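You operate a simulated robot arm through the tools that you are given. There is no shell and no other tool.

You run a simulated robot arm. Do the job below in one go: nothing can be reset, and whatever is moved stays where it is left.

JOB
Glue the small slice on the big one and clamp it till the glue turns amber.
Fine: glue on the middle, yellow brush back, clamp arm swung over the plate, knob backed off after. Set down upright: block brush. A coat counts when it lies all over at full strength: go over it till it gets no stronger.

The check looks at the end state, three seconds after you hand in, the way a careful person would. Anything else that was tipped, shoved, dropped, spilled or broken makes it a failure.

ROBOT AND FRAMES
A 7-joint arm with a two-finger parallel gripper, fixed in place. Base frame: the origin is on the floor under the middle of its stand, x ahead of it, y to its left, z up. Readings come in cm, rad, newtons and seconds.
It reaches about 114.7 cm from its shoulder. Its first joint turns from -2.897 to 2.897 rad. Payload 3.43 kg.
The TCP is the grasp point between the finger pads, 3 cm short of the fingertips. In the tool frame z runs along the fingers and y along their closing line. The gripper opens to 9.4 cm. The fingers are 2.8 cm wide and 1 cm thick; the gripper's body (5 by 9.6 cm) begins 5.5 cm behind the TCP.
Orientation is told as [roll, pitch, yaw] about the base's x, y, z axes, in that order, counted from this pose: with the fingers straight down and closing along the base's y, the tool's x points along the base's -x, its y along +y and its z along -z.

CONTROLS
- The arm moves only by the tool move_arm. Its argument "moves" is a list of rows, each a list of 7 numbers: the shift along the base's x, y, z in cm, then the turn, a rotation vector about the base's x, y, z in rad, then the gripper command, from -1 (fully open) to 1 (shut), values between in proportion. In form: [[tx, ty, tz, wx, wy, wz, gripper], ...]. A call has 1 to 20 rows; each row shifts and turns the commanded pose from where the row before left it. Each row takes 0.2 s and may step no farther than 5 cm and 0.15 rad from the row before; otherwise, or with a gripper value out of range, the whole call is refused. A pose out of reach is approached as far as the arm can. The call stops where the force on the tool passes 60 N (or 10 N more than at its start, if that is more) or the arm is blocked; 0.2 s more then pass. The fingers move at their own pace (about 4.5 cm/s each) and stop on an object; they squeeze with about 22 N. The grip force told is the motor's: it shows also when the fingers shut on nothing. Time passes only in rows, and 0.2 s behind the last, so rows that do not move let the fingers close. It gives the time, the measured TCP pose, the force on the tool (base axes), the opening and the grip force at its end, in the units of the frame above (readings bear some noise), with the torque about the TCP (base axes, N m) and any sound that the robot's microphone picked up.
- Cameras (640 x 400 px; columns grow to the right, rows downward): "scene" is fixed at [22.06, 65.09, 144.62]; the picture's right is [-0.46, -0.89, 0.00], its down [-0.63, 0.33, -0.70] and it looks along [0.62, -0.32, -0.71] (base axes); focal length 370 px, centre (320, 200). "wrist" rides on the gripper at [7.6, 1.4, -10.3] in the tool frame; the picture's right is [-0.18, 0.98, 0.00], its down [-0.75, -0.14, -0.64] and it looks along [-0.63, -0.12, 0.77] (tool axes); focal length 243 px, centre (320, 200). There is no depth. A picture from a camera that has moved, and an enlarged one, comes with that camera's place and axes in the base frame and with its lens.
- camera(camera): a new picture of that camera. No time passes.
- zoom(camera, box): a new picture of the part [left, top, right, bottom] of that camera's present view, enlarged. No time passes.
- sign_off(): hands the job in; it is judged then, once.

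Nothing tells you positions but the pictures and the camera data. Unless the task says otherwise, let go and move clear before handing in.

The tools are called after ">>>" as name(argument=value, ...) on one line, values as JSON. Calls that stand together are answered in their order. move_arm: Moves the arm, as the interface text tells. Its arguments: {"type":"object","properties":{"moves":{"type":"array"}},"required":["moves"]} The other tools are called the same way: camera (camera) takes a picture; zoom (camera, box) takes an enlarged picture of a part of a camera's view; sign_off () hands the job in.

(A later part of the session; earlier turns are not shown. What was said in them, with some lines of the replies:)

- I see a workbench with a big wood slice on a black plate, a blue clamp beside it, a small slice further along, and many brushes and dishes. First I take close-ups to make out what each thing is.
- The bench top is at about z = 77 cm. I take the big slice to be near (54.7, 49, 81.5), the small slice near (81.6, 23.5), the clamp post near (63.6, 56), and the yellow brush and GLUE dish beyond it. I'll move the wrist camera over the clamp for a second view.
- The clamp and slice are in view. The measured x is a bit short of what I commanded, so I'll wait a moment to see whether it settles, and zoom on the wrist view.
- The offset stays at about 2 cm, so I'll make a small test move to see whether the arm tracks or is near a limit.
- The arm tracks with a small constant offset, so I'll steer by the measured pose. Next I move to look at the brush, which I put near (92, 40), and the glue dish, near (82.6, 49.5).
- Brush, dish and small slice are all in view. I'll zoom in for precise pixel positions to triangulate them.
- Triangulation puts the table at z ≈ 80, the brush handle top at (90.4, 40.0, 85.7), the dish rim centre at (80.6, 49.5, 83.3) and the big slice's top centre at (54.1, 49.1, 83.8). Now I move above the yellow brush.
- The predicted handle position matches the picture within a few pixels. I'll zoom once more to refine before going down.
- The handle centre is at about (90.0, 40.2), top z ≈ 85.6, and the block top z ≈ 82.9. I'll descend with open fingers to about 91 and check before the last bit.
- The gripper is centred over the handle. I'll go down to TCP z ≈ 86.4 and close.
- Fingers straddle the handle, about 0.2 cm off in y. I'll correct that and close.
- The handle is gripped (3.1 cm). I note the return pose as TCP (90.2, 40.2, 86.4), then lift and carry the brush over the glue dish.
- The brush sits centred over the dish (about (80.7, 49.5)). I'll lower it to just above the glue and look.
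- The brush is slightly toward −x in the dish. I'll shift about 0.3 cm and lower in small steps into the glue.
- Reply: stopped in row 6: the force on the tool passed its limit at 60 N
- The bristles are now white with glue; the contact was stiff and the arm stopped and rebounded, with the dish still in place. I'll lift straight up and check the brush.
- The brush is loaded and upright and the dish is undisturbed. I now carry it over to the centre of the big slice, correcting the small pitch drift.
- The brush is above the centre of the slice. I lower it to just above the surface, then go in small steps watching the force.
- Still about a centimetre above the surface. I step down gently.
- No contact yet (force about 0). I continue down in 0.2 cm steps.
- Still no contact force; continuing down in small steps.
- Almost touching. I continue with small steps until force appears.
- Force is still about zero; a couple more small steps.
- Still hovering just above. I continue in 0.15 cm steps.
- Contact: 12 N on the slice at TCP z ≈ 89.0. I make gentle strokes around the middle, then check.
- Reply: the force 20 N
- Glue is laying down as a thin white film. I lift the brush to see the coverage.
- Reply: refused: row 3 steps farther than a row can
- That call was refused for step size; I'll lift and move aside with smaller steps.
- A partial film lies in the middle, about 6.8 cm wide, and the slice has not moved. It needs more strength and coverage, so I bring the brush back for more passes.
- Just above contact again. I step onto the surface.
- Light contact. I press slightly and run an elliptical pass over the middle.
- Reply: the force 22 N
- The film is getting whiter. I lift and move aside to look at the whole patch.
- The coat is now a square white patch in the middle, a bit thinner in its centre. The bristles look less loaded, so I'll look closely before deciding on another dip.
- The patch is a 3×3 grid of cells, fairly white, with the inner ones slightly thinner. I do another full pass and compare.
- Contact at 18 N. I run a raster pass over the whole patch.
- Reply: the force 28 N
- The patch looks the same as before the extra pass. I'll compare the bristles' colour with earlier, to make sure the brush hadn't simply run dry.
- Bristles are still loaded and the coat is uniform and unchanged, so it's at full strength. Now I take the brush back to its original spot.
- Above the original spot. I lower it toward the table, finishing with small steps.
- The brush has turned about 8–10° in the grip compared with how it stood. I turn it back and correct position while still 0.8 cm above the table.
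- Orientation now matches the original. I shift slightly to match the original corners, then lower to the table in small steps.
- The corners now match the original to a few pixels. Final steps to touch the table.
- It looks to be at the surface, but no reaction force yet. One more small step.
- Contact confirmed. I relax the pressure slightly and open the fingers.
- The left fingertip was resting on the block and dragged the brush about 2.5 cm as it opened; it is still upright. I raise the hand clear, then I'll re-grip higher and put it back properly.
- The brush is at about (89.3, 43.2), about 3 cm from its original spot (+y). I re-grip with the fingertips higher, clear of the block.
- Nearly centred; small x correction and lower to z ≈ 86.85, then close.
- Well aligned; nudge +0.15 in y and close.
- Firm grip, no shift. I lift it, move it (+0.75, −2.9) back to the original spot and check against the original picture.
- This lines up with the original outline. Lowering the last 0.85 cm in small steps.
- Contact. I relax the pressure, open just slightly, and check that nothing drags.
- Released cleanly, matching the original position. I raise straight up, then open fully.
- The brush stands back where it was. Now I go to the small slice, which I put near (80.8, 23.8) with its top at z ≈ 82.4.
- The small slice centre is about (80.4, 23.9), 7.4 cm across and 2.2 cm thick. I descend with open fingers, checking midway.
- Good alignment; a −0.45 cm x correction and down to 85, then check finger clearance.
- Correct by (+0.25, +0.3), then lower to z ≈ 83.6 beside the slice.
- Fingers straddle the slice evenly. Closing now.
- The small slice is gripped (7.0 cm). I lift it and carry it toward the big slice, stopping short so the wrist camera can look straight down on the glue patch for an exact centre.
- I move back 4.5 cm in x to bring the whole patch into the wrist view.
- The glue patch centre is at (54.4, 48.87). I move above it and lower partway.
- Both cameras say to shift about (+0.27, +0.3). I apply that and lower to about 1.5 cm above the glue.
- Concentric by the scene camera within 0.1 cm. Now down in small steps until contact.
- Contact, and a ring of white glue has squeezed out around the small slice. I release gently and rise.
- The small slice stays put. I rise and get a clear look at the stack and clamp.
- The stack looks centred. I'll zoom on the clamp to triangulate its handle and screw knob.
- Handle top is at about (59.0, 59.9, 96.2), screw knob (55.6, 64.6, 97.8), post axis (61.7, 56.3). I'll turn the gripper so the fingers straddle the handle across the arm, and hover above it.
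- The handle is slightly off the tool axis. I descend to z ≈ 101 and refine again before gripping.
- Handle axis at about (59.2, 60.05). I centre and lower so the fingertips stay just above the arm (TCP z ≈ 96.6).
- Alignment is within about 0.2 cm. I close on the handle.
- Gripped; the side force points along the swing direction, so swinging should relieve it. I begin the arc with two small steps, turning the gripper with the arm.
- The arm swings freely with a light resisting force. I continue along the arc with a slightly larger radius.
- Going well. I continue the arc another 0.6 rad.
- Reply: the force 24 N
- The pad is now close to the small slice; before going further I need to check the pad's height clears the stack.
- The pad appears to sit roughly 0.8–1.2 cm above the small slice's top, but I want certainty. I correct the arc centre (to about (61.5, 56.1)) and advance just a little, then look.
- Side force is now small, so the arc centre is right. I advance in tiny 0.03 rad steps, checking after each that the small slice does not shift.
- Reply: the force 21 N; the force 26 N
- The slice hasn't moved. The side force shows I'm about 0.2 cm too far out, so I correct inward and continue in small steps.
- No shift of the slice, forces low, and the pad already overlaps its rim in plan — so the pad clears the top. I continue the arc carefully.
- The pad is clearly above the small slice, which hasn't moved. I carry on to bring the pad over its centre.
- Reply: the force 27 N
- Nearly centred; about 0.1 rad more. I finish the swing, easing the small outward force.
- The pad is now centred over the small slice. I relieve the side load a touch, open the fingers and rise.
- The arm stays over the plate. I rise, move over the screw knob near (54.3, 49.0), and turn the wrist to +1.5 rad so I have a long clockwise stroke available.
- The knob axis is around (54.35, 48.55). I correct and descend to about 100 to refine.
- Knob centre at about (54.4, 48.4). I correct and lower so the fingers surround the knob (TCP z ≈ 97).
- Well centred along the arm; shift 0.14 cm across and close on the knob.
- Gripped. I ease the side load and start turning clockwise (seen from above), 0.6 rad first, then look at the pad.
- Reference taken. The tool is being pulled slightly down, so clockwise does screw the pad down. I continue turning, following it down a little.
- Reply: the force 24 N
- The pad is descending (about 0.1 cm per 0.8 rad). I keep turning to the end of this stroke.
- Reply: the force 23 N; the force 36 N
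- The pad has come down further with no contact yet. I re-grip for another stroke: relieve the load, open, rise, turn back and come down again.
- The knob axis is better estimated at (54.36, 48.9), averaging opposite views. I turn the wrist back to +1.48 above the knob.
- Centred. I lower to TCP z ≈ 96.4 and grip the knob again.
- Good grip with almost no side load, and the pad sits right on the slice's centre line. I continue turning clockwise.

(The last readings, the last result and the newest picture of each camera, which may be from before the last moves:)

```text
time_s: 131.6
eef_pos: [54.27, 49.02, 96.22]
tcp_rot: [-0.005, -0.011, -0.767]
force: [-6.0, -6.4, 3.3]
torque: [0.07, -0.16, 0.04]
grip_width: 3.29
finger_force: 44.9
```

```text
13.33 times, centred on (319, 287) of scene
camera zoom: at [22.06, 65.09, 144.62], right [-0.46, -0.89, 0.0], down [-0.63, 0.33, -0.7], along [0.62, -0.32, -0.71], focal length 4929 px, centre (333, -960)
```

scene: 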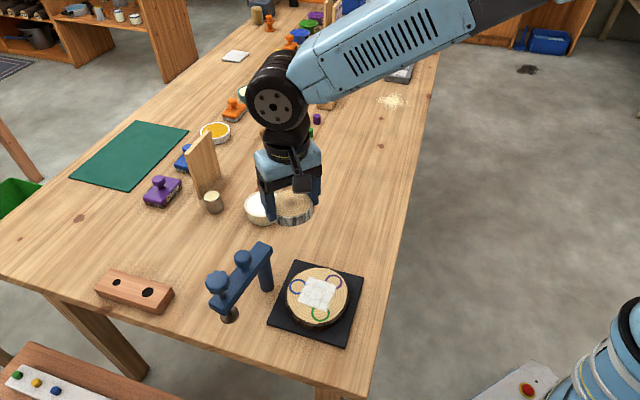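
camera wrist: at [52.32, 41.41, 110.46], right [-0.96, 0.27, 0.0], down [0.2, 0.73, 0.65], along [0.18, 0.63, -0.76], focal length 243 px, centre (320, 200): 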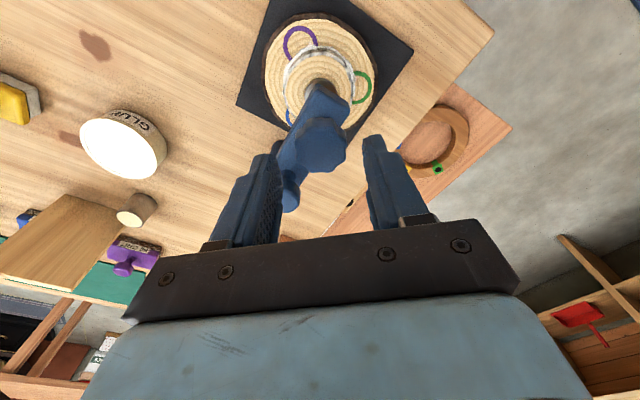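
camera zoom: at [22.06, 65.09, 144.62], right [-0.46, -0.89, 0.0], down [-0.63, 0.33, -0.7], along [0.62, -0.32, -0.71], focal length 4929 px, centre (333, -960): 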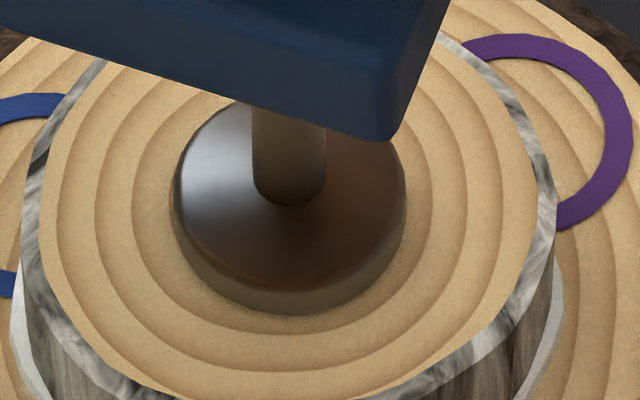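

The arm is drifting back slightly as I turn; I nudge it back over the centre while continuing.

>>> move_arm(moves=[[0.1, -0.1, -0.018, 0, 0, -0.125, 1], [0.1, -0.1, -0.018, 0, 0, -0.125, 1], [0, 0, -0.018, 0, 0, -0.125, 1], [0, 0, -0.018, 0, 0, -0.125, 1], [0, 0, -0.018, 0, 0, -0.125, 1], [0, 0, 0, 0, 0, 0, 1]])

>>> zoom(camera="scene", box=[295, 272, 343, 302])

```text
time_s: 133.0
eef_pos: [54.53, 48.7, 96.02]
tcp_rot: [-0.007, -0.01, -1.391]
force: [-9.4, -8.5, 1.6]
torque: [-0.23, -0.3, -0.02]
grip_width: 3.3
finger_force: 44.9
```

```text
13.33 times, centred on (319, 287) of scene
camera zoom: at [22.06, 65.09, 144.62], right [-0.46, -0.89, 0.0], down [-0.63, 0.33, -0.7], along [0.62, -0.32, -0.71], focal length 4929 px, centre (333, -960)
```

zoom: 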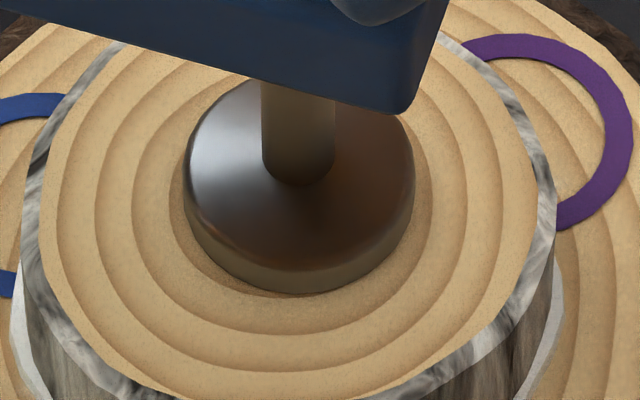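

The pad is back on centre and lower. I try extending this stroke a bit further clockwise.

>>> move_arm(moves=[[0, 0, -0.012, 0, 0, -0.125, 1], [0, 0, -0.012, 0, 0, -0.125, 1], [0, 0, -0.012, 0, 0, -0.125, 1], [0, 0, -0.012, 0, 0, -0.125, 1], [0, 0, 0, 0, 0, 0, 1]])

>>> zoom(camera="scene", box=[295, 272, 343, 302])

```text
time_s: 134.2
eef_pos: [54.47, 48.54, 96.07]
tcp_rot: [-0.007, -0.011, -1.893]
force: [-11.1, -11.5, 7.1]
torque: [-0.38, -0.19, -0.04]
grip_width: 3.3
finger_force: 45.2
```

```text
13.33 times, centred on (319, 287) of scene
camera zoom: at [22.06, 65.09, 144.62], right [-0.46, -0.89, 0.0], down [-0.63, 0.33, -0.7], along [0.62, -0.32, -0.71], focal length 4929 px, centre (333, -960)
```

zoom: 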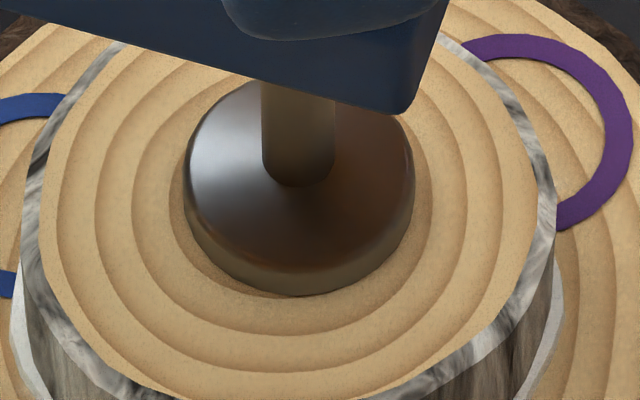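

The wrist still has range; I continue clockwise.

>>> move_arm(moves=[[0, 0, -0.012, 0, 0, -0.125, 1], [0, 0, -0.012, 0, 0, -0.125, 1], [0, 0, -0.012, 0, 0, -0.125, 1], [0, 0, -0.012, 0, 0, -0.125, 1], [0, 0, 0, 0, 0, 0, 1]])

>>> zoom(camera="scene", box=[295, 272, 343, 302])

>>> camera(camera="scene")

```text
time_s: 135.4
eef_pos: [54.51, 48.62, 95.97]
tcp_rot: [-0.008, -0.011, -2.391]
force: [-18.1, -5.3, 16.0]
torque: [-0.63, 0.23, -0.06]
grip_width: 3.33
finger_force: 44.7
```

```text
13.33 times, centred on (319, 287) of scene
camera zoom: at [22.06, 65.09, 144.62], right [-0.46, -0.89, 0.0], down [-0.63, 0.33, -0.7], along [0.62, -0.32, -0.71], focal length 4929 px, centre (333, -960)
```

zoom: 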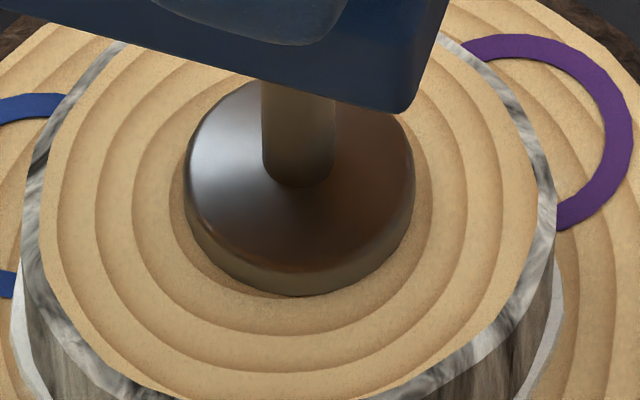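

```text
taken
```

scene: 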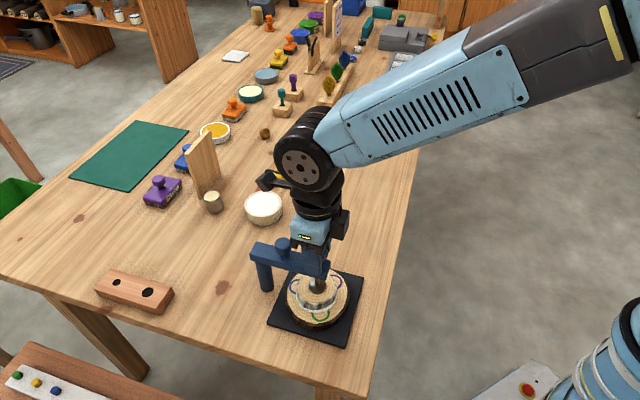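

The pad stopped descending over the last 0.5 rad and the tool now feels an upward push, so the pad may have seated. I check the pad and the glue ring closely.

>>> zoom(camera="scene", box=[285, 275, 349, 315])

>>> zoom(camera="wrist", box=[220, 0, 420, 125])

```text
10.00 times, centred on (317, 295) of scene
camera zoom: at [22.06, 65.09, 144.62], right [-0.46, -0.89, 0.0], down [-0.63, 0.33, -0.7], along [0.62, -0.32, -0.71], focal length 3697 px, centre (350, -750)
```

zoom: 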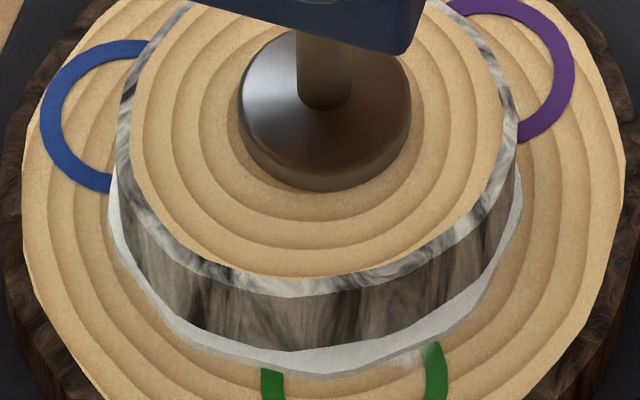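

```text
3.20 times, centred on (320, 62) of wrist
camera zoom: at [61.24, 52.83, 106.21], right [0.54, -0.84, -0.01], down [-0.64, -0.41, 0.65], along [-0.55, -0.34, -0.76], focal length 776 px, centre (320, 640)
```

zoom: 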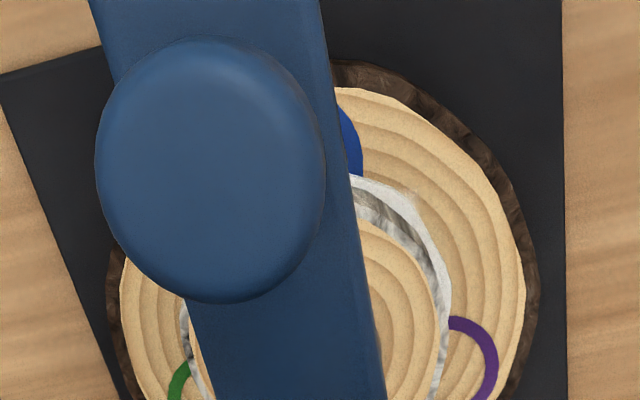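

Glue still white. I ease the vertical load and turn a little more to feel whether the screw is tightening.

>>> move_arm(moves=[[0, 0, 0.08, 0, 0, 0, 1], [0, 0, 0, 0, 0, -0.1, 1], [0, 0, 0, 0, 0, -0.1, 1], [0, 0, 0, 0, 0, 0, 1]])

>>> zoom(camera="scene", box=[295, 272, 343, 302])

>>> zoom(camera="scene", box=[280, 230, 360, 280])

```text
time_s: 136.4
eef_pos: [54.37, 48.57, 95.95]
tcp_rot: [-0.01, -0.012, -2.591]
force: [-21.8, -1.3, -0.4]
torque: [-0.12, -0.35, 0.08]
grip_width: 3.33
finger_force: 45.7
```

```text
13.33 times, centred on (319, 287) of scene
camera zoom: at [22.06, 65.09, 144.62], right [-0.46, -0.89, 0.0], down [-0.63, 0.33, -0.7], along [0.62, -0.32, -0.71], focal length 4929 px, centre (333, -960)
```

zoom: 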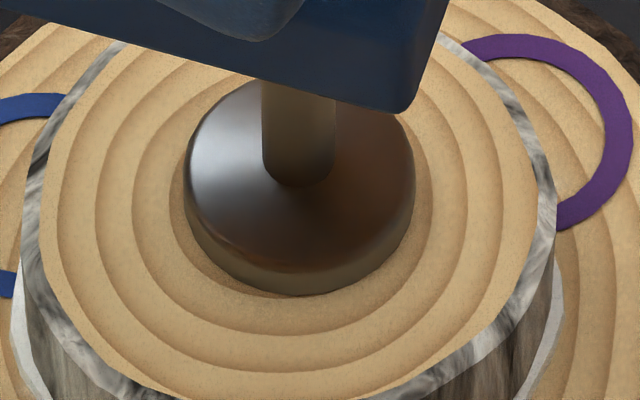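

```text
8.00 times, centred on (320, 255) of scene
camera zoom: at [22.06, 65.09, 144.62], right [-0.46, -0.89, 0.0], down [-0.63, 0.33, -0.7], along [0.62, -0.32, -0.71], focal length 2957 px, centre (320, -240)
```

zoom: 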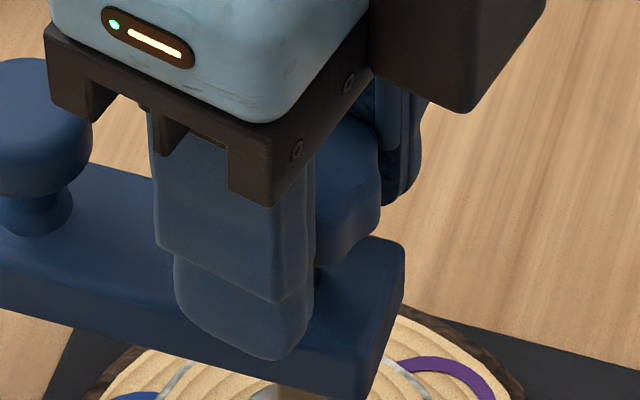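

The pad hasn't moved for the last 0.7 rad — it looks seated on the slice. I wait a few seconds and watch the glue colour.

>>> move_arm(moves=[[0.1, 0, 0, 0, 0, 0, 1], [0, 0, 0, 0, 0, 0, 1], [0, 0, 0, 0, 0, 0, 1], [0, 0, 0, 0, 0, 0, 1], [0, 0, 0, 0, 0, 0, 1], [0, 0, 0, 0, 0, 0, 1], [0, 0, 0, 0, 0, 0, 1], [0, 0, 0, 0, 0, 0, 1], [0, 0, 0, 0, 0, 0, 1], [0, 0, 0, 0, 0, 0, 1], [0, 0, 0, 0, 0, 0, 1], [0, 0, 0, 0, 0, 0, 1], [0, 0, 0, 0, 0, 0, 1], [0, 0, 0, 0, 0, 0, 1], [0, 0, 0, 0, 0, 0, 1]])

>>> zoom(camera="scene", box=[285, 275, 349, 315])

```text
time_s: 139.6
eef_pos: [54.63, 48.77, 96.02]
tcp_rot: [-0.009, -0.014, -2.59]
force: [-18.9, 11.0, -21.8]
torque: [-0.29, -0.1, 0.07]
grip_width: 3.27
finger_force: 45.3
```

```text
10.00 times, centred on (317, 295) of scene
camera zoom: at [22.06, 65.09, 144.62], right [-0.46, -0.89, 0.0], down [-0.63, 0.33, -0.7], along [0.62, -0.32, -0.71], focal length 3697 px, centre (350, -750)
```

zoom: 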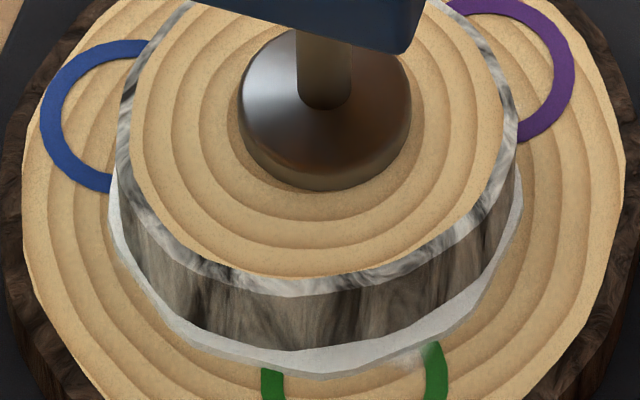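

Glue is still white, and I'm pulling up on the knob a bit. I relax that (0.12 cm down) and wait longer.

>>> move_arm(moves=[[0.1, 0.08, -0.1, 0, 0, 0, 1], [0, 0, 0, 0, 0, 0, 1], [0, 0, 0, 0, 0, 0, 1], [0, 0, 0, 0, 0, 0, 1], [0, 0, 0, 0, 0, 0, 1], [0, 0, 0, 0, 0, 0, 1], [0, 0, 0, 0, 0, 0, 1], [0, 0, 0, 0, 0, 0, 1], [0, 0, 0, 0, 0, 0, 1], [0, 0, 0, 0, 0, 0, 1], [0, 0, 0, 0, 0, 0, 1], [0, 0, 0, 0, 0, 0, 1], [0, 0, 0, 0, 0, 0, 1], [0, 0, 0, 0, 0, 0, 1], [0, 0, 0, 0, 0, 0, 1], [0, 0, 0, 0, 0, 0, 1], [0, 0, 0, 0, 0, 0, 1], [0, 0, 0, 0, 0, 0, 1], [0, 0, 0, 0, 0, 0, 1], [0, 0, 0, 0, 0, 0, 1]])

>>> zoom(camera="scene", box=[285, 275, 349, 315])

```text
time_s: 143.8
eef_pos: [54.75, 48.93, 95.94]
tcp_rot: [-0.008, -0.01, -2.59]
force: [-12.9, 0.6, 11.2]
torque: [-0.07, -0.05, 0.06]
grip_width: 3.28
finger_force: 45.5
```

```text
10.00 times, centred on (317, 295) of scene
camera zoom: at [22.06, 65.09, 144.62], right [-0.46, -0.89, 0.0], down [-0.63, 0.33, -0.7], along [0.62, -0.32, -0.71], focal length 3697 px, centre (350, -750)
```

zoom: 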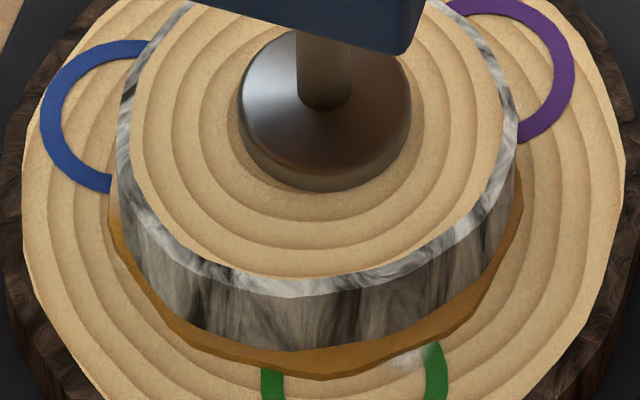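

The glue has turned amber. Now I back the knob off: turning anticlockwise, following it upward.

>>> move_arm(moves=[[-0.08, 0, 0.03, 0, 0, 0.13, 1], [0, 0, 0.015, 0, 0, 0.13, 1], [0, 0, 0.015, 0, 0, 0.13, 1], [0, 0, 0.015, 0, 0, 0.13, 1], [0, 0, 0.015, 0, 0, 0.13, 1], [0, 0, 0.015, 0, 0, 0.13, 1], [0, 0, 0, 0, 0, 0, 1]])

>>> zoom(camera="scene", box=[295, 272, 343, 302])

```text
time_s: 145.4
eef_pos: [54.5, 48.89, 96.03]
tcp_rot: [-0.009, -0.009, -1.809]
force: [-8.2, 17.8, 22.7]
torque: [0.43, -0.22, 0.03]
grip_width: 3.26
finger_force: 44.3
```

```text
13.33 times, centred on (319, 287) of scene
camera zoom: at [22.06, 65.09, 144.62], right [-0.46, -0.89, 0.0], down [-0.63, 0.33, -0.7], along [0.62, -0.32, -0.71], focal length 4929 px, centre (333, -960)
```

zoom: 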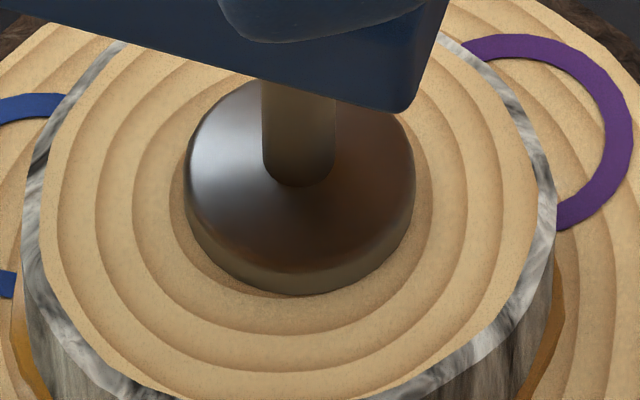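

The knob is rising (pushing my tool up), so it is turning. I follow with more lift and continue.

>>> move_arm(moves=[[-0.04, 0.1, 0.08, 0, 0, 0.13, 1], [0, 0, 0.02, 0, 0, 0.13, 1], [0, 0, 0.02, 0, 0, 0.13, 1], [0, 0, 0.02, 0, 0, 0.13, 1], [0, 0, 0.02, 0, 0, 0.13, 1], [0, 0, 0.02, 0, 0, 0.13, 1], [0, 0, 0.02, 0, 0, 0.13, 1], [0, 0, 0, 0, 0, 0, 1]])

>>> zoom(camera="scene", box=[295, 272, 343, 302])

```text
time_s: 147.2
eef_pos: [54.5, 48.95, 96.13]
tcp_rot: [-0.009, -0.011, -0.899]
force: [-37.2, -3.1, -15.7]
torque: [0.57, 0.41, -0.02]
grip_width: 3.24
finger_force: 44.7
```

```text
13.33 times, centred on (319, 287) of scene
camera zoom: at [22.06, 65.09, 144.62], right [-0.46, -0.89, 0.0], down [-0.63, 0.33, -0.7], along [0.62, -0.32, -0.71], focal length 4929 px, centre (333, -960)
```

zoom: 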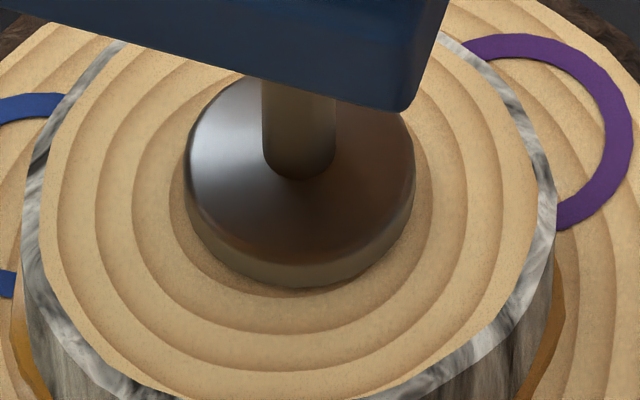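

The pad is lifting off. I relieve the side load and continue anticlockwise.

>>> move_arm(moves=[[-0.2, 0, -0.03, 0, 0, 0.13, 1], [0, 0, 0.014, 0, 0, 0.13, 1], [0, 0, 0.014, 0, 0, 0.13, 1], [0, 0, 0.014, 0, 0, 0.13, 1], [0, 0, 0.014, 0, 0, 0.13, 1], [0, 0, 0.014, 0, 0, 0.13, 1], [0, 0, 0.014, 0, 0, 0.13, 1], [0, 0, 0, 0, 0, 0, 1]])

>>> zoom(camera="scene", box=[295, 272, 343, 302])

```text
time_s: 149.0
eef_pos: [54.34, 48.8, 96.32]
tcp_rot: [-0.006, -0.012, 0.01]
force: [-20.6, -17.3, -2.4]
torque: [0.09, 0.32, 0.04]
grip_width: 3.24
finger_force: 45.5
```

```text
13.33 times, centred on (319, 287) of scene
camera zoom: at [22.06, 65.09, 144.62], right [-0.46, -0.89, 0.0], down [-0.63, 0.33, -0.7], along [0.62, -0.32, -0.71], focal length 4929 px, centre (333, -960)
```

zoom: 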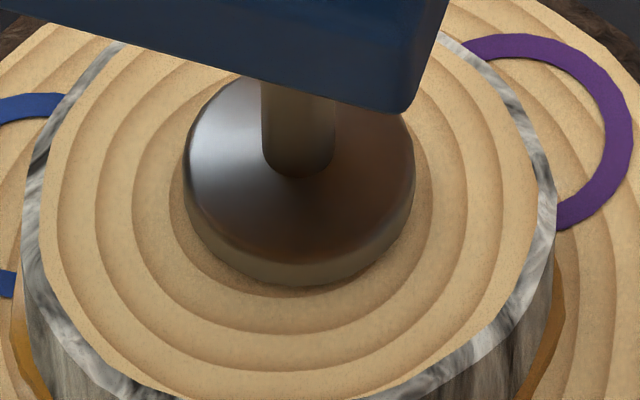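

>>> move_arm(moves=[[-0.13, -0.1, 0.014, 0, 0, 0.13, 1], [0, 0, 0.014, 0, 0, 0.13, 1], [0, 0, 0.014, 0, 0, 0.13, 1], [0, 0, 0.014, 0, 0, 0.13, 1], [0, 0, 0.014, 0, 0, 0.13, 1], [0, 0, 0.014, 0, 0, 0.13, 1], [0, 0, 0.014, 0, 0, 0.13, 1], [0, 0, 0, 0, 0, 0, 1]])

>>> zoom(camera="scene", box=[295, 272, 343, 302])

>>> zoom(camera="scene", box=[240, 210, 384, 300])

```text
time_s: 150.8
eef_pos: [54.31, 48.82, 96.38]
tcp_rot: [-0.007, -0.012, 0.922]
force: [-8.0, -8.6, 3.9]
torque: [-0.14, 0.2, 0.06]
grip_width: 3.24
finger_force: 45.0
```

```text
13.33 times, centred on (319, 287) of scene
camera zoom: at [22.06, 65.09, 144.62], right [-0.46, -0.89, 0.0], down [-0.63, 0.33, -0.7], along [0.62, -0.32, -0.71], focal length 4929 px, centre (333, -960)
```

zoom: 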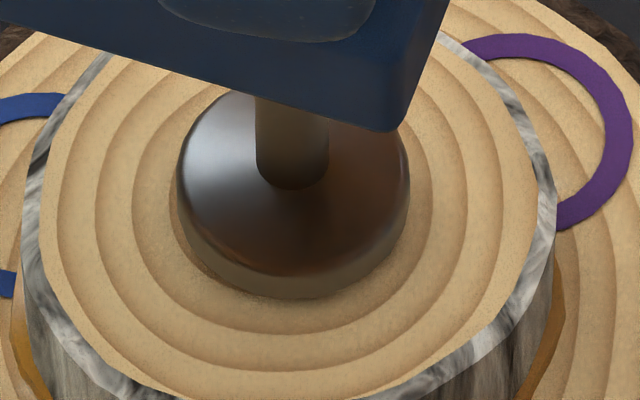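

```text
4.44 times, centred on (312, 255) of scene
camera zoom: at [22.06, 65.09, 144.62], right [-0.46, -0.89, 0.0], down [-0.63, 0.33, -0.7], along [0.62, -0.32, -0.71], focal length 1643 px, centre (356, -44)
```

zoom: 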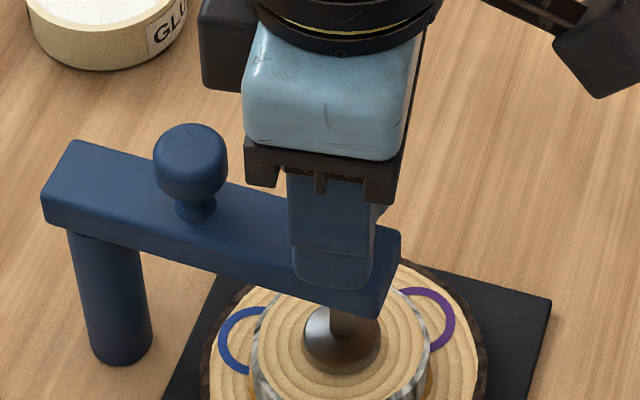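

About 0.3 cm of lift so far. I continue anticlockwise as far as the wrist allows.

>>> move_arm(moves=[[0.05, -0.05, 0.016, 0, 0, 0.13, 1], [0.05, -0.05, 0.016, 0, 0, 0.13, 1], [0, 0, 0.016, 0, 0, 0.13, 1], [0, 0, 0.016, 0, 0, 0.13, 1], [0, 0, 0.016, 0, 0, 0.13, 1], [0, 0, 0.016, 0, 0, 0.13, 1], [0, 0, 0, 0, 0, 0, 1]])

>>> zoom(camera="scene", box=[295, 272, 343, 302])

```text
time_s: 152.4
eef_pos: [54.5, 48.58, 96.57]
tcp_rot: [-0.007, -0.014, 1.702]
force: [3.2, 0.7, -1.7]
torque: [-0.43, 0.08, 0.06]
grip_width: 3.22
finger_force: 45.4
```

```text
13.33 times, centred on (319, 287) of scene
camera zoom: at [22.06, 65.09, 144.62], right [-0.46, -0.89, 0.0], down [-0.63, 0.33, -0.7], along [0.62, -0.32, -0.71], focal length 4929 px, centre (333, -960)
```

zoom: 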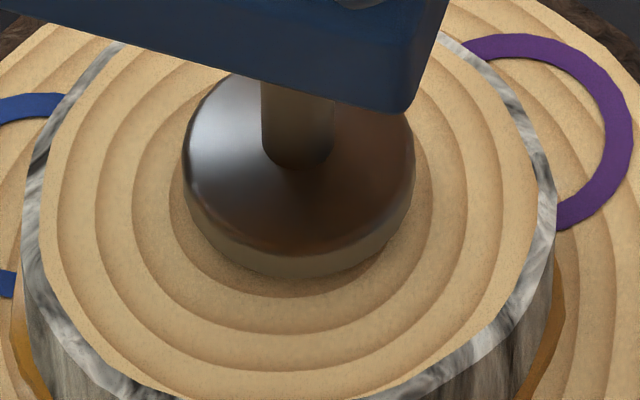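

>>> move_arm(moves=[[0, 0, 0.016, 0, 0, 0.13, 1], [0, 0, 0.016, 0, 0, 0.13, 1], [0, 0, 0.016, 0, 0, 0.13, 1], [0, 0, 0.016, 0, 0, 0.13, 1], [0, 0, 0.016, 0, 0, 0.13, 1], [0, 0, 0, 0, 0, 0, 1]])

>>> zoom(camera="scene", box=[295, 272, 343, 302])

```text
time_s: 153.8
eef_pos: [54.53, 48.67, 96.59]
tcp_rot: [-0.007, -0.014, 2.353]
force: [13.3, 13.0, -2.7]
torque: [-0.07, 0.15, 0.02]
grip_width: 3.26
finger_force: 45.1
```

```text
13.33 times, centred on (319, 287) of scene
camera zoom: at [22.06, 65.09, 144.62], right [-0.46, -0.89, 0.0], down [-0.63, 0.33, -0.7], along [0.62, -0.32, -0.71], focal length 4929 px, centre (333, -960)
```

zoom: 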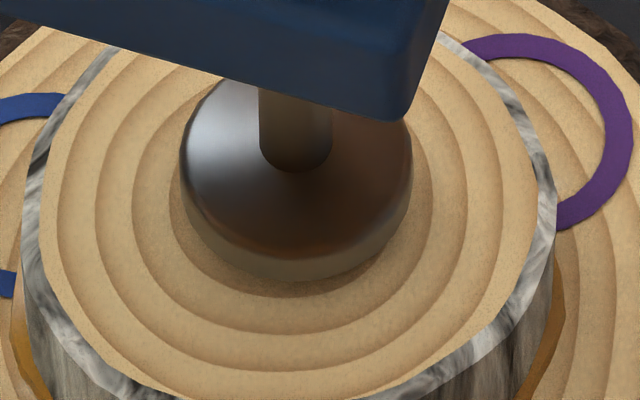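

The pad is now about 0.45 cm clear. I re-grip once more to back the knob off to about its original height: open slightly, rise, and turn the wrist back.

>>> move_arm(moves=[[0.06, 0.06, 0, 0, 0, 0, 1], [0, 0, 0, 0, 0, 0, 0.2], [0, 0, 0, 0, 0, 0, 0.1], [0, 0, 0, 0, 0, 0, 0.1], [0, 0, 1.5, 0, 0, 0, 0.1], [0, 0, 2, 0, 0, 0, 0], [0, 0, 0.5, 0, 0, 0, -0.1], [0, 0, 0, 0, 0, 0, -0.1]])

>>> zoom(camera="scene", box=[260, 240, 372, 310])

>>> zoom(camera="scene", box=[250, 200, 378, 280])

```text
time_s: 155.6
eef_pos: [54.4, 48.78, 100.58]
tcp_rot: [-0.007, -0.013, 2.353]
force: [0.5, 1.1, 0.6]
torque: [-0.01, 0.01, 0.01]
grip_width: 5.15
finger_force: 0.0
```

```text
5.71 times, centred on (316, 275) of scene
camera zoom: at [22.06, 65.09, 144.62], right [-0.46, -0.89, 0.0], down [-0.63, 0.33, -0.7], along [0.62, -0.32, -0.71], focal length 2112 px, centre (343, -229)
```

zoom: 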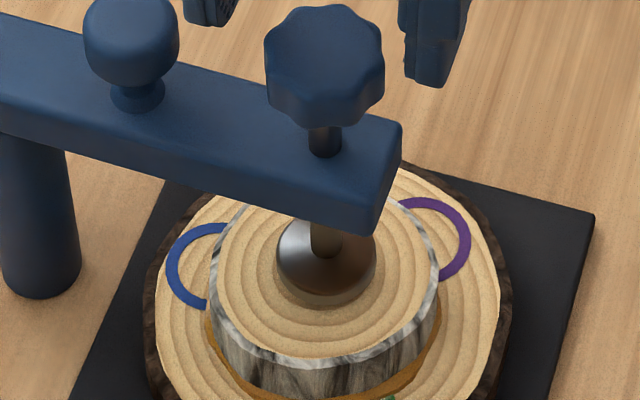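

```text
5.00 times, centred on (314, 240) of scene
camera zoom: at [22.06, 65.09, 144.62], right [-0.46, -0.89, 0.0], down [-0.63, 0.33, -0.7], along [0.62, -0.32, -0.71], focal length 1848 px, centre (350, 0)
```

zoom: 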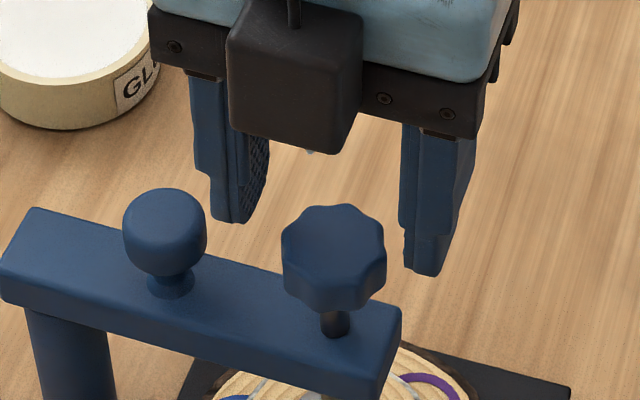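

The pad is lifted clear; about 0.3 cm remains to the original height. One more stroke: wrist back to 0, grip, and turn anticlockwise.

>>> move_arm(moves=[[0, 0, 0, 0, 0, -0.147, -0.1], [0, 0, 0, 0, 0, -0.147, -0.1], [0, 0, 0, 0, 0, -0.147, -0.1], [0, 0, 0, 0, 0, -0.147, -0.1], [0, 0, 0, 0, 0, -0.147, -0.1], [0, 0, 0, 0, 0, -0.147, -0.1], [0, 0, 0, 0, 0, -0.147, -0.1], [0, 0, 0, 0, 0, -0.147, -0.1], [0, 0, 0, 0, 0, -0.147, -0.1], [0, 0, 0, 0, 0, -0.147, -0.1], [0, 0, 0, 0, 0, -0.147, -0.1], [0, 0, 0, 0, 0, -0.147, -0.1], [0, 0, 0, 0, 0, -0.147, -0.1], [0, 0, 0, 0, 0, -0.147, -0.1], [0, 0, 0, 0, 0, -0.147, -0.1], [0, 0, 0, 0, 0, -0.147, -0.1], [0, 0, 0, 0, 0, 0, -0.1]])

>>> zoom(camera="wrist", box=[272, 115, 368, 175])

```text
time_s: 159.2
eef_pos: [54.54, 48.75, 100.49]
tcp_rot: [-0.005, -0.01, -0.001]
force: [0.3, 0.5, 0.1]
torque: [-0.03, 0.01, 0.04]
grip_width: 5.18
finger_force: 0.1
```

```text
6.67 times, centred on (320, 145) of wrist
camera zoom: at [46.86, 50.27, 110.76], right [0.19, 0.98, 0.0], down [0.75, -0.14, 0.65], along [0.64, -0.12, -0.76], focal length 1618 px, centre (320, 567)
```

zoom: 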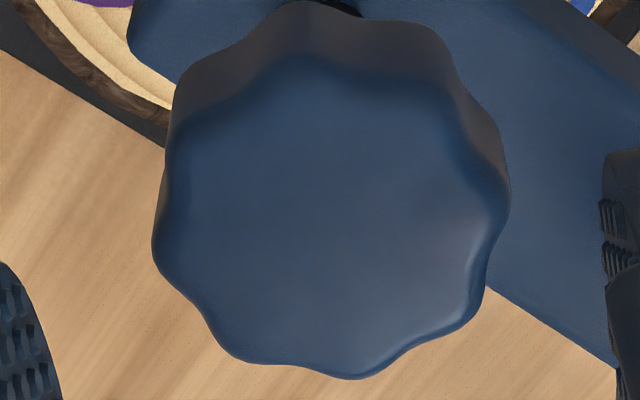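

>>> move_arm(moves=[[-0.15, 0.08, -1.3, 0, 0, 0, -0.1], [0, 0, -1.3, 0, 0, 0, -0.1], [0, 0, -1.1, 0, 0, 0, -0.1], [0, 0, 0, 0, 0, 0, -0.1], [0, 0, 0, 0, 0, 0, 0.2], [0, 0, 0, 0, 0, 0, 1], [0, 0, 0, 0, 0, 0, 1], [0, 0, 0, 0, 0, 0, 1]])

>>> zoom(camera="scene", box=[295, 272, 343, 302])

```text
time_s: 161.0
eef_pos: [54.48, 48.8, 96.95]
tcp_rot: [-0.005, -0.009, 0.0]
force: [-1.7, -1.8, -0.7]
torque: [0.24, 0.02, 0.0]
grip_width: 3.32
finger_force: 44.8
```

```text
13.33 times, centred on (319, 287) of scene
camera zoom: at [22.06, 65.09, 144.62], right [-0.46, -0.89, 0.0], down [-0.63, 0.33, -0.7], along [0.62, -0.32, -0.71], focal length 4929 px, centre (333, -960)
```

zoom: 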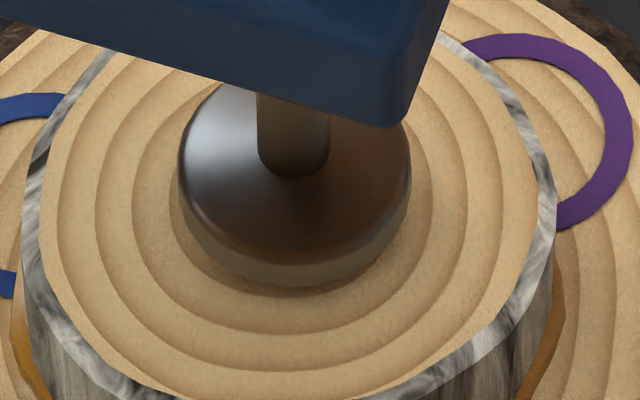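

Good grip with almost no side load. I turn anticlockwise about 2 rad, following the knob up.

>>> move_arm(moves=[[0, 0, 0.016, 0, 0, 0.13, 1], [0, 0, 0.016, 0, 0, 0.13, 1], [0, 0, 0.016, 0, 0, 0.13, 1], [0, 0, 0.016, 0, 0, 0.13, 1], [0, 0, 0.016, 0, 0, 0.13, 1], [0, 0, 0.016, 0, 0, 0.13, 1], [0, 0, 0.016, 0, 0, 0.13, 1], [0, 0, 0.016, 0, 0, 0.13, 1], [0, 0, 0, 0, 0, 0, 1]])

>>> zoom(camera="scene", box=[295, 272, 343, 302])

```text
time_s: 163.0
eef_pos: [54.47, 48.87, 97.05]
tcp_rot: [-0.005, -0.013, 1.042]
force: [20.4, 18.6, 11.4]
torque: [0.41, 0.05, 0.01]
grip_width: 3.31
finger_force: 44.7
```

```text
13.33 times, centred on (319, 287) of scene
camera zoom: at [22.06, 65.09, 144.62], right [-0.46, -0.89, 0.0], down [-0.63, 0.33, -0.7], along [0.62, -0.32, -0.71], focal length 4929 px, centre (333, -960)
```

zoom: 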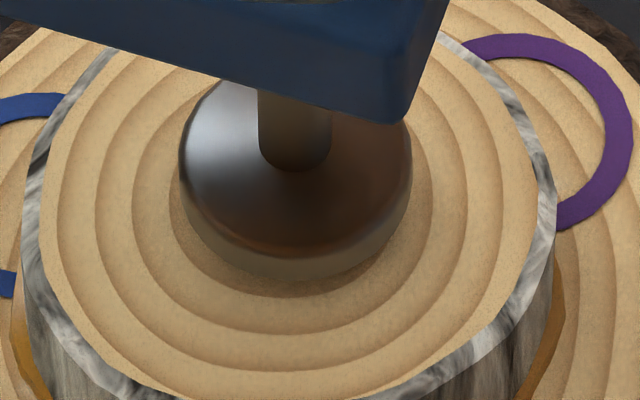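

>>> move_arm(moves=[[0.12, 0.1, 0.03, 0, 0, 0.13, 1], [0, 0, 0.016, 0, 0, 0.13, 1], [0, 0, 0.016, 0, 0, 0.13, 1], [0, 0, 0.016, 0, 0, 0.13, 1], [0, 0, 0.016, 0, 0, 0.13, 1], [0, 0, 0.016, 0, 0, 0.13, 1], [0, 0, 0.016, 0, 0, 0.13, 1], [0, 0, 0.016, 0, 0, 0.13, 1], [0, 0, 0, 0, 0, 0, 1]])

>>> zoom(camera="scene", box=[295, 272, 343, 302])

```text
time_s: 165.0
eef_pos: [54.31, 48.81, 97.22]
tcp_rot: [-0.005, -0.015, 2.083]
force: [-5.1, -4.9, -0.9]
torque: [-0.5, 0.28, 0.08]
grip_width: 3.33
finger_force: 44.6
```

```text
13.33 times, centred on (319, 287) of scene
camera zoom: at [22.06, 65.09, 144.62], right [-0.46, -0.89, 0.0], down [-0.63, 0.33, -0.7], along [0.62, -0.32, -0.71], focal length 4929 px, centre (333, -960)
```

zoom: 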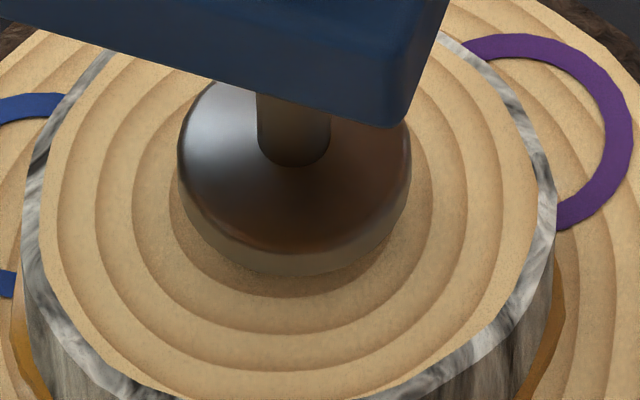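

The pad is back at about its original height. I release, rise straight up and clear the area.

>>> move_arm(moves=[[-0.04, -0.04, 0, 0, 0, 0, 1], [0, 0, 0, 0, 0, 0, 0.2], [0, 0, 0, 0, 0, 0, 0.1], [0, 0, 0, 0, 0, 0, 0.1], [0, 0, 1.5, 0, 0, 0, 0.1], [0, 0, 2.5, 0, 0, 0, 0], [0, 0, 4, 0, 0, 0, -0.1], [0, 0, 4, 0, 0, 0, -0.1], [0, 0, 4, 0, 0, 0, -0.1], [0, 0, 0, 0, 0, 0, -0.1]])

>>> camera(camera="scene")

>>> zoom(camera="scene", box=[240, 235, 368, 315])

```text
time_s: 167.2
eef_pos: [54.2, 48.8, 113.24]
tcp_rot: [-0.004, -0.016, 2.081]
force: [-0.7, 0.1, -0.2]
torque: [0.02, 0.0, 0.03]
grip_width: 5.18
finger_force: 0.0
```

```text
taken
```

scene: 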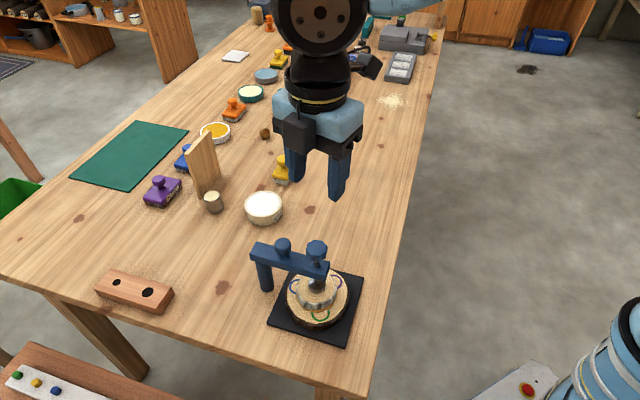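

```text
5.00 times, centred on (304, 275) of scene
camera zoom: at [22.06, 65.09, 144.62], right [-0.46, -0.89, 0.0], down [-0.63, 0.33, -0.7], along [0.62, -0.32, -0.71], focal length 1848 px, centre (400, -175)
```

zoom: 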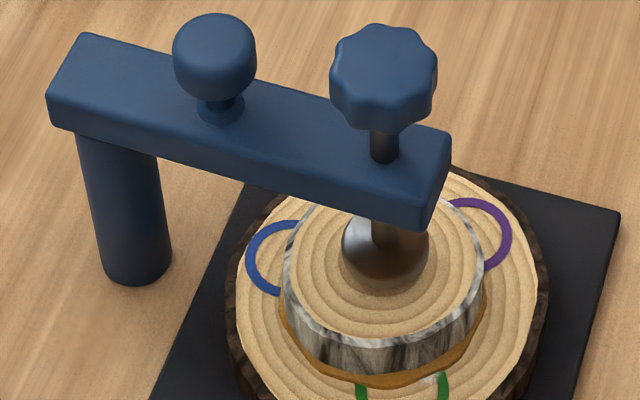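

Amber joint, arm over the plate, pad lifted. I retreat to the starting area and check the whole bench.

>>> move_arm(moves=[[-2, -3.4, 1, 0, 0, -0.14, -1], [-2, -3.4, 1, 0, 0, -0.14, -1], [-2, -3.4, 1, 0, 0, -0.14, -1], [-2, -3.4, 1, 0, 0, -0.14, -1], [-2, -3.4, 1, 0, 0, -0.14, -1], [0, 0, 0, 0, 0, -0.14, -1], [0, 0, 0, 0, 0, -0.14, -1], [0, 0, 0, 0, 0, -0.14, -1], [0, 0, 0, 0, 0, -0.14, -1], [0, 0, 0, 0, 0, -0.14, -1], [0, 0, 0, 0, 0, -0.14, -1], [0, 0, 0, 0, 0, -0.14, -1], [0, 0, 0, 0, 0, -0.14, -1], [0, 0, 0, 0, 0, -0.14, -1], [0, 0, 0, 0, 0, -0.12, -1], [0, 0, 0, 0, 0, 0, -1]])

>>> camera(camera="scene")

>>> zoom(camera="scene", box=[130, 120, 322, 240])

>>> zoom(camera="scene", box=[235, 145, 315, 195])

>>> zoom(camera="scene", box=[270, 260, 366, 320])

```text
time_s: 170.6
eef_pos: [44.43, 31.85, 118.32]
tcp_rot: [-0.008, -0.01, -0.002]
force: [0.1, -0.1, 0.9]
torque: [0.0, 0.0, 0.02]
grip_width: 9.39
finger_force: 0.2
```

```text
taken
```

scene: 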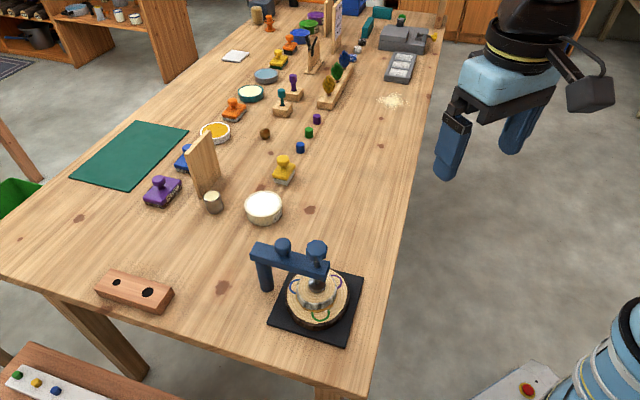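

```text
3.33 times, centred on (226, 180) of scene
camera zoom: at [22.06, 65.09, 144.62], right [-0.46, -0.89, 0.0], down [-0.63, 0.33, -0.7], along [0.62, -0.32, -0.71], focal length 1232 px, centre (633, 267)
```

zoom: 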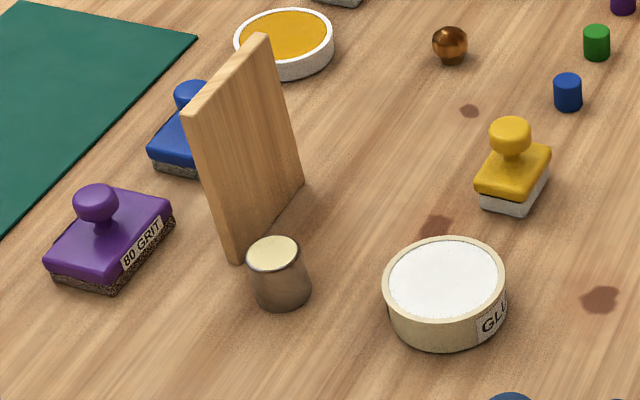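

```text
8.00 times, centred on (275, 170) of scene
camera zoom: at [22.06, 65.09, 144.62], right [-0.46, -0.89, 0.0], down [-0.63, 0.33, -0.7], along [0.62, -0.32, -0.71], focal length 2957 px, centre (680, 440)
```

zoom: 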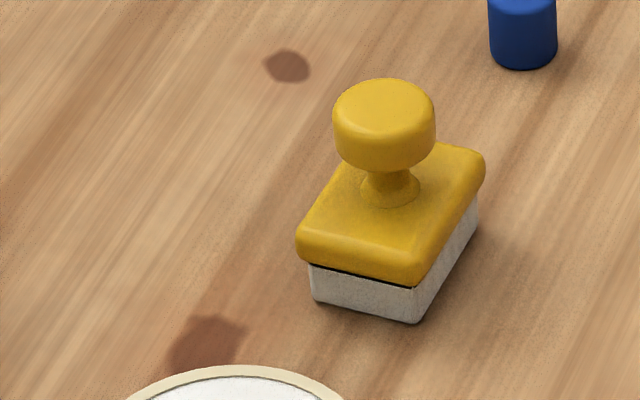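

```text
6.67 times, centred on (318, 290) of scene
camera zoom: at [22.06, 65.09, 144.62], right [-0.46, -0.89, 0.0], down [-0.63, 0.33, -0.7], along [0.62, -0.32, -0.71], focal length 2464 px, centre (333, -400)
```

zoom: 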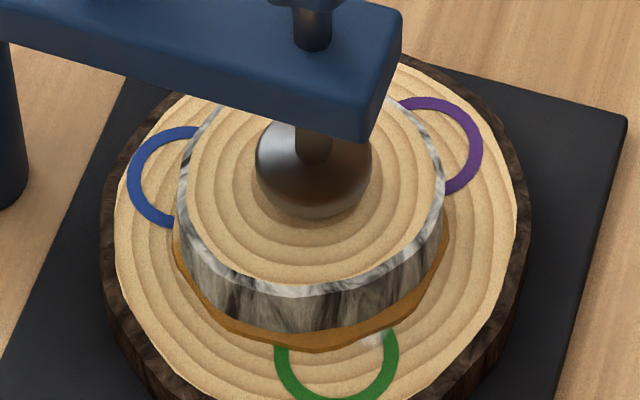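

The small slice is glued on centre with an amber joint. The clamp arm is over the plate with the knob backed off, the yellow brush stands upright at its original spot, and nothing else appears to have moved. I'm handing the job in.

>>> sign_off()

```text
The job is handed in.
```

The small slice is glued to the middle of the big one, and the glue has turned amber. I've handed the job in.

- **Glue:** I brushed the middle until another full pass made it no stronger. A faint white trace of glue shows just outside the joint, by the green ring.
- **Clamp:** the arm is swung over the plate. I turned the knob down until the pad seated, waited for the amber, then backed it off to about where it started.
- **Brush:** the yellow block brush stands upright within about 0.3 cm of its original spot. The first time I let go, a fingertip dragged it about 3 cm, so I gripped it again and put it back.

At the dip, the stiff contact with the glue dish tripped the force limit, but the dish did not move. In the last pictures the glue dish, big slice and plate and everything else on the bench looked where they started.
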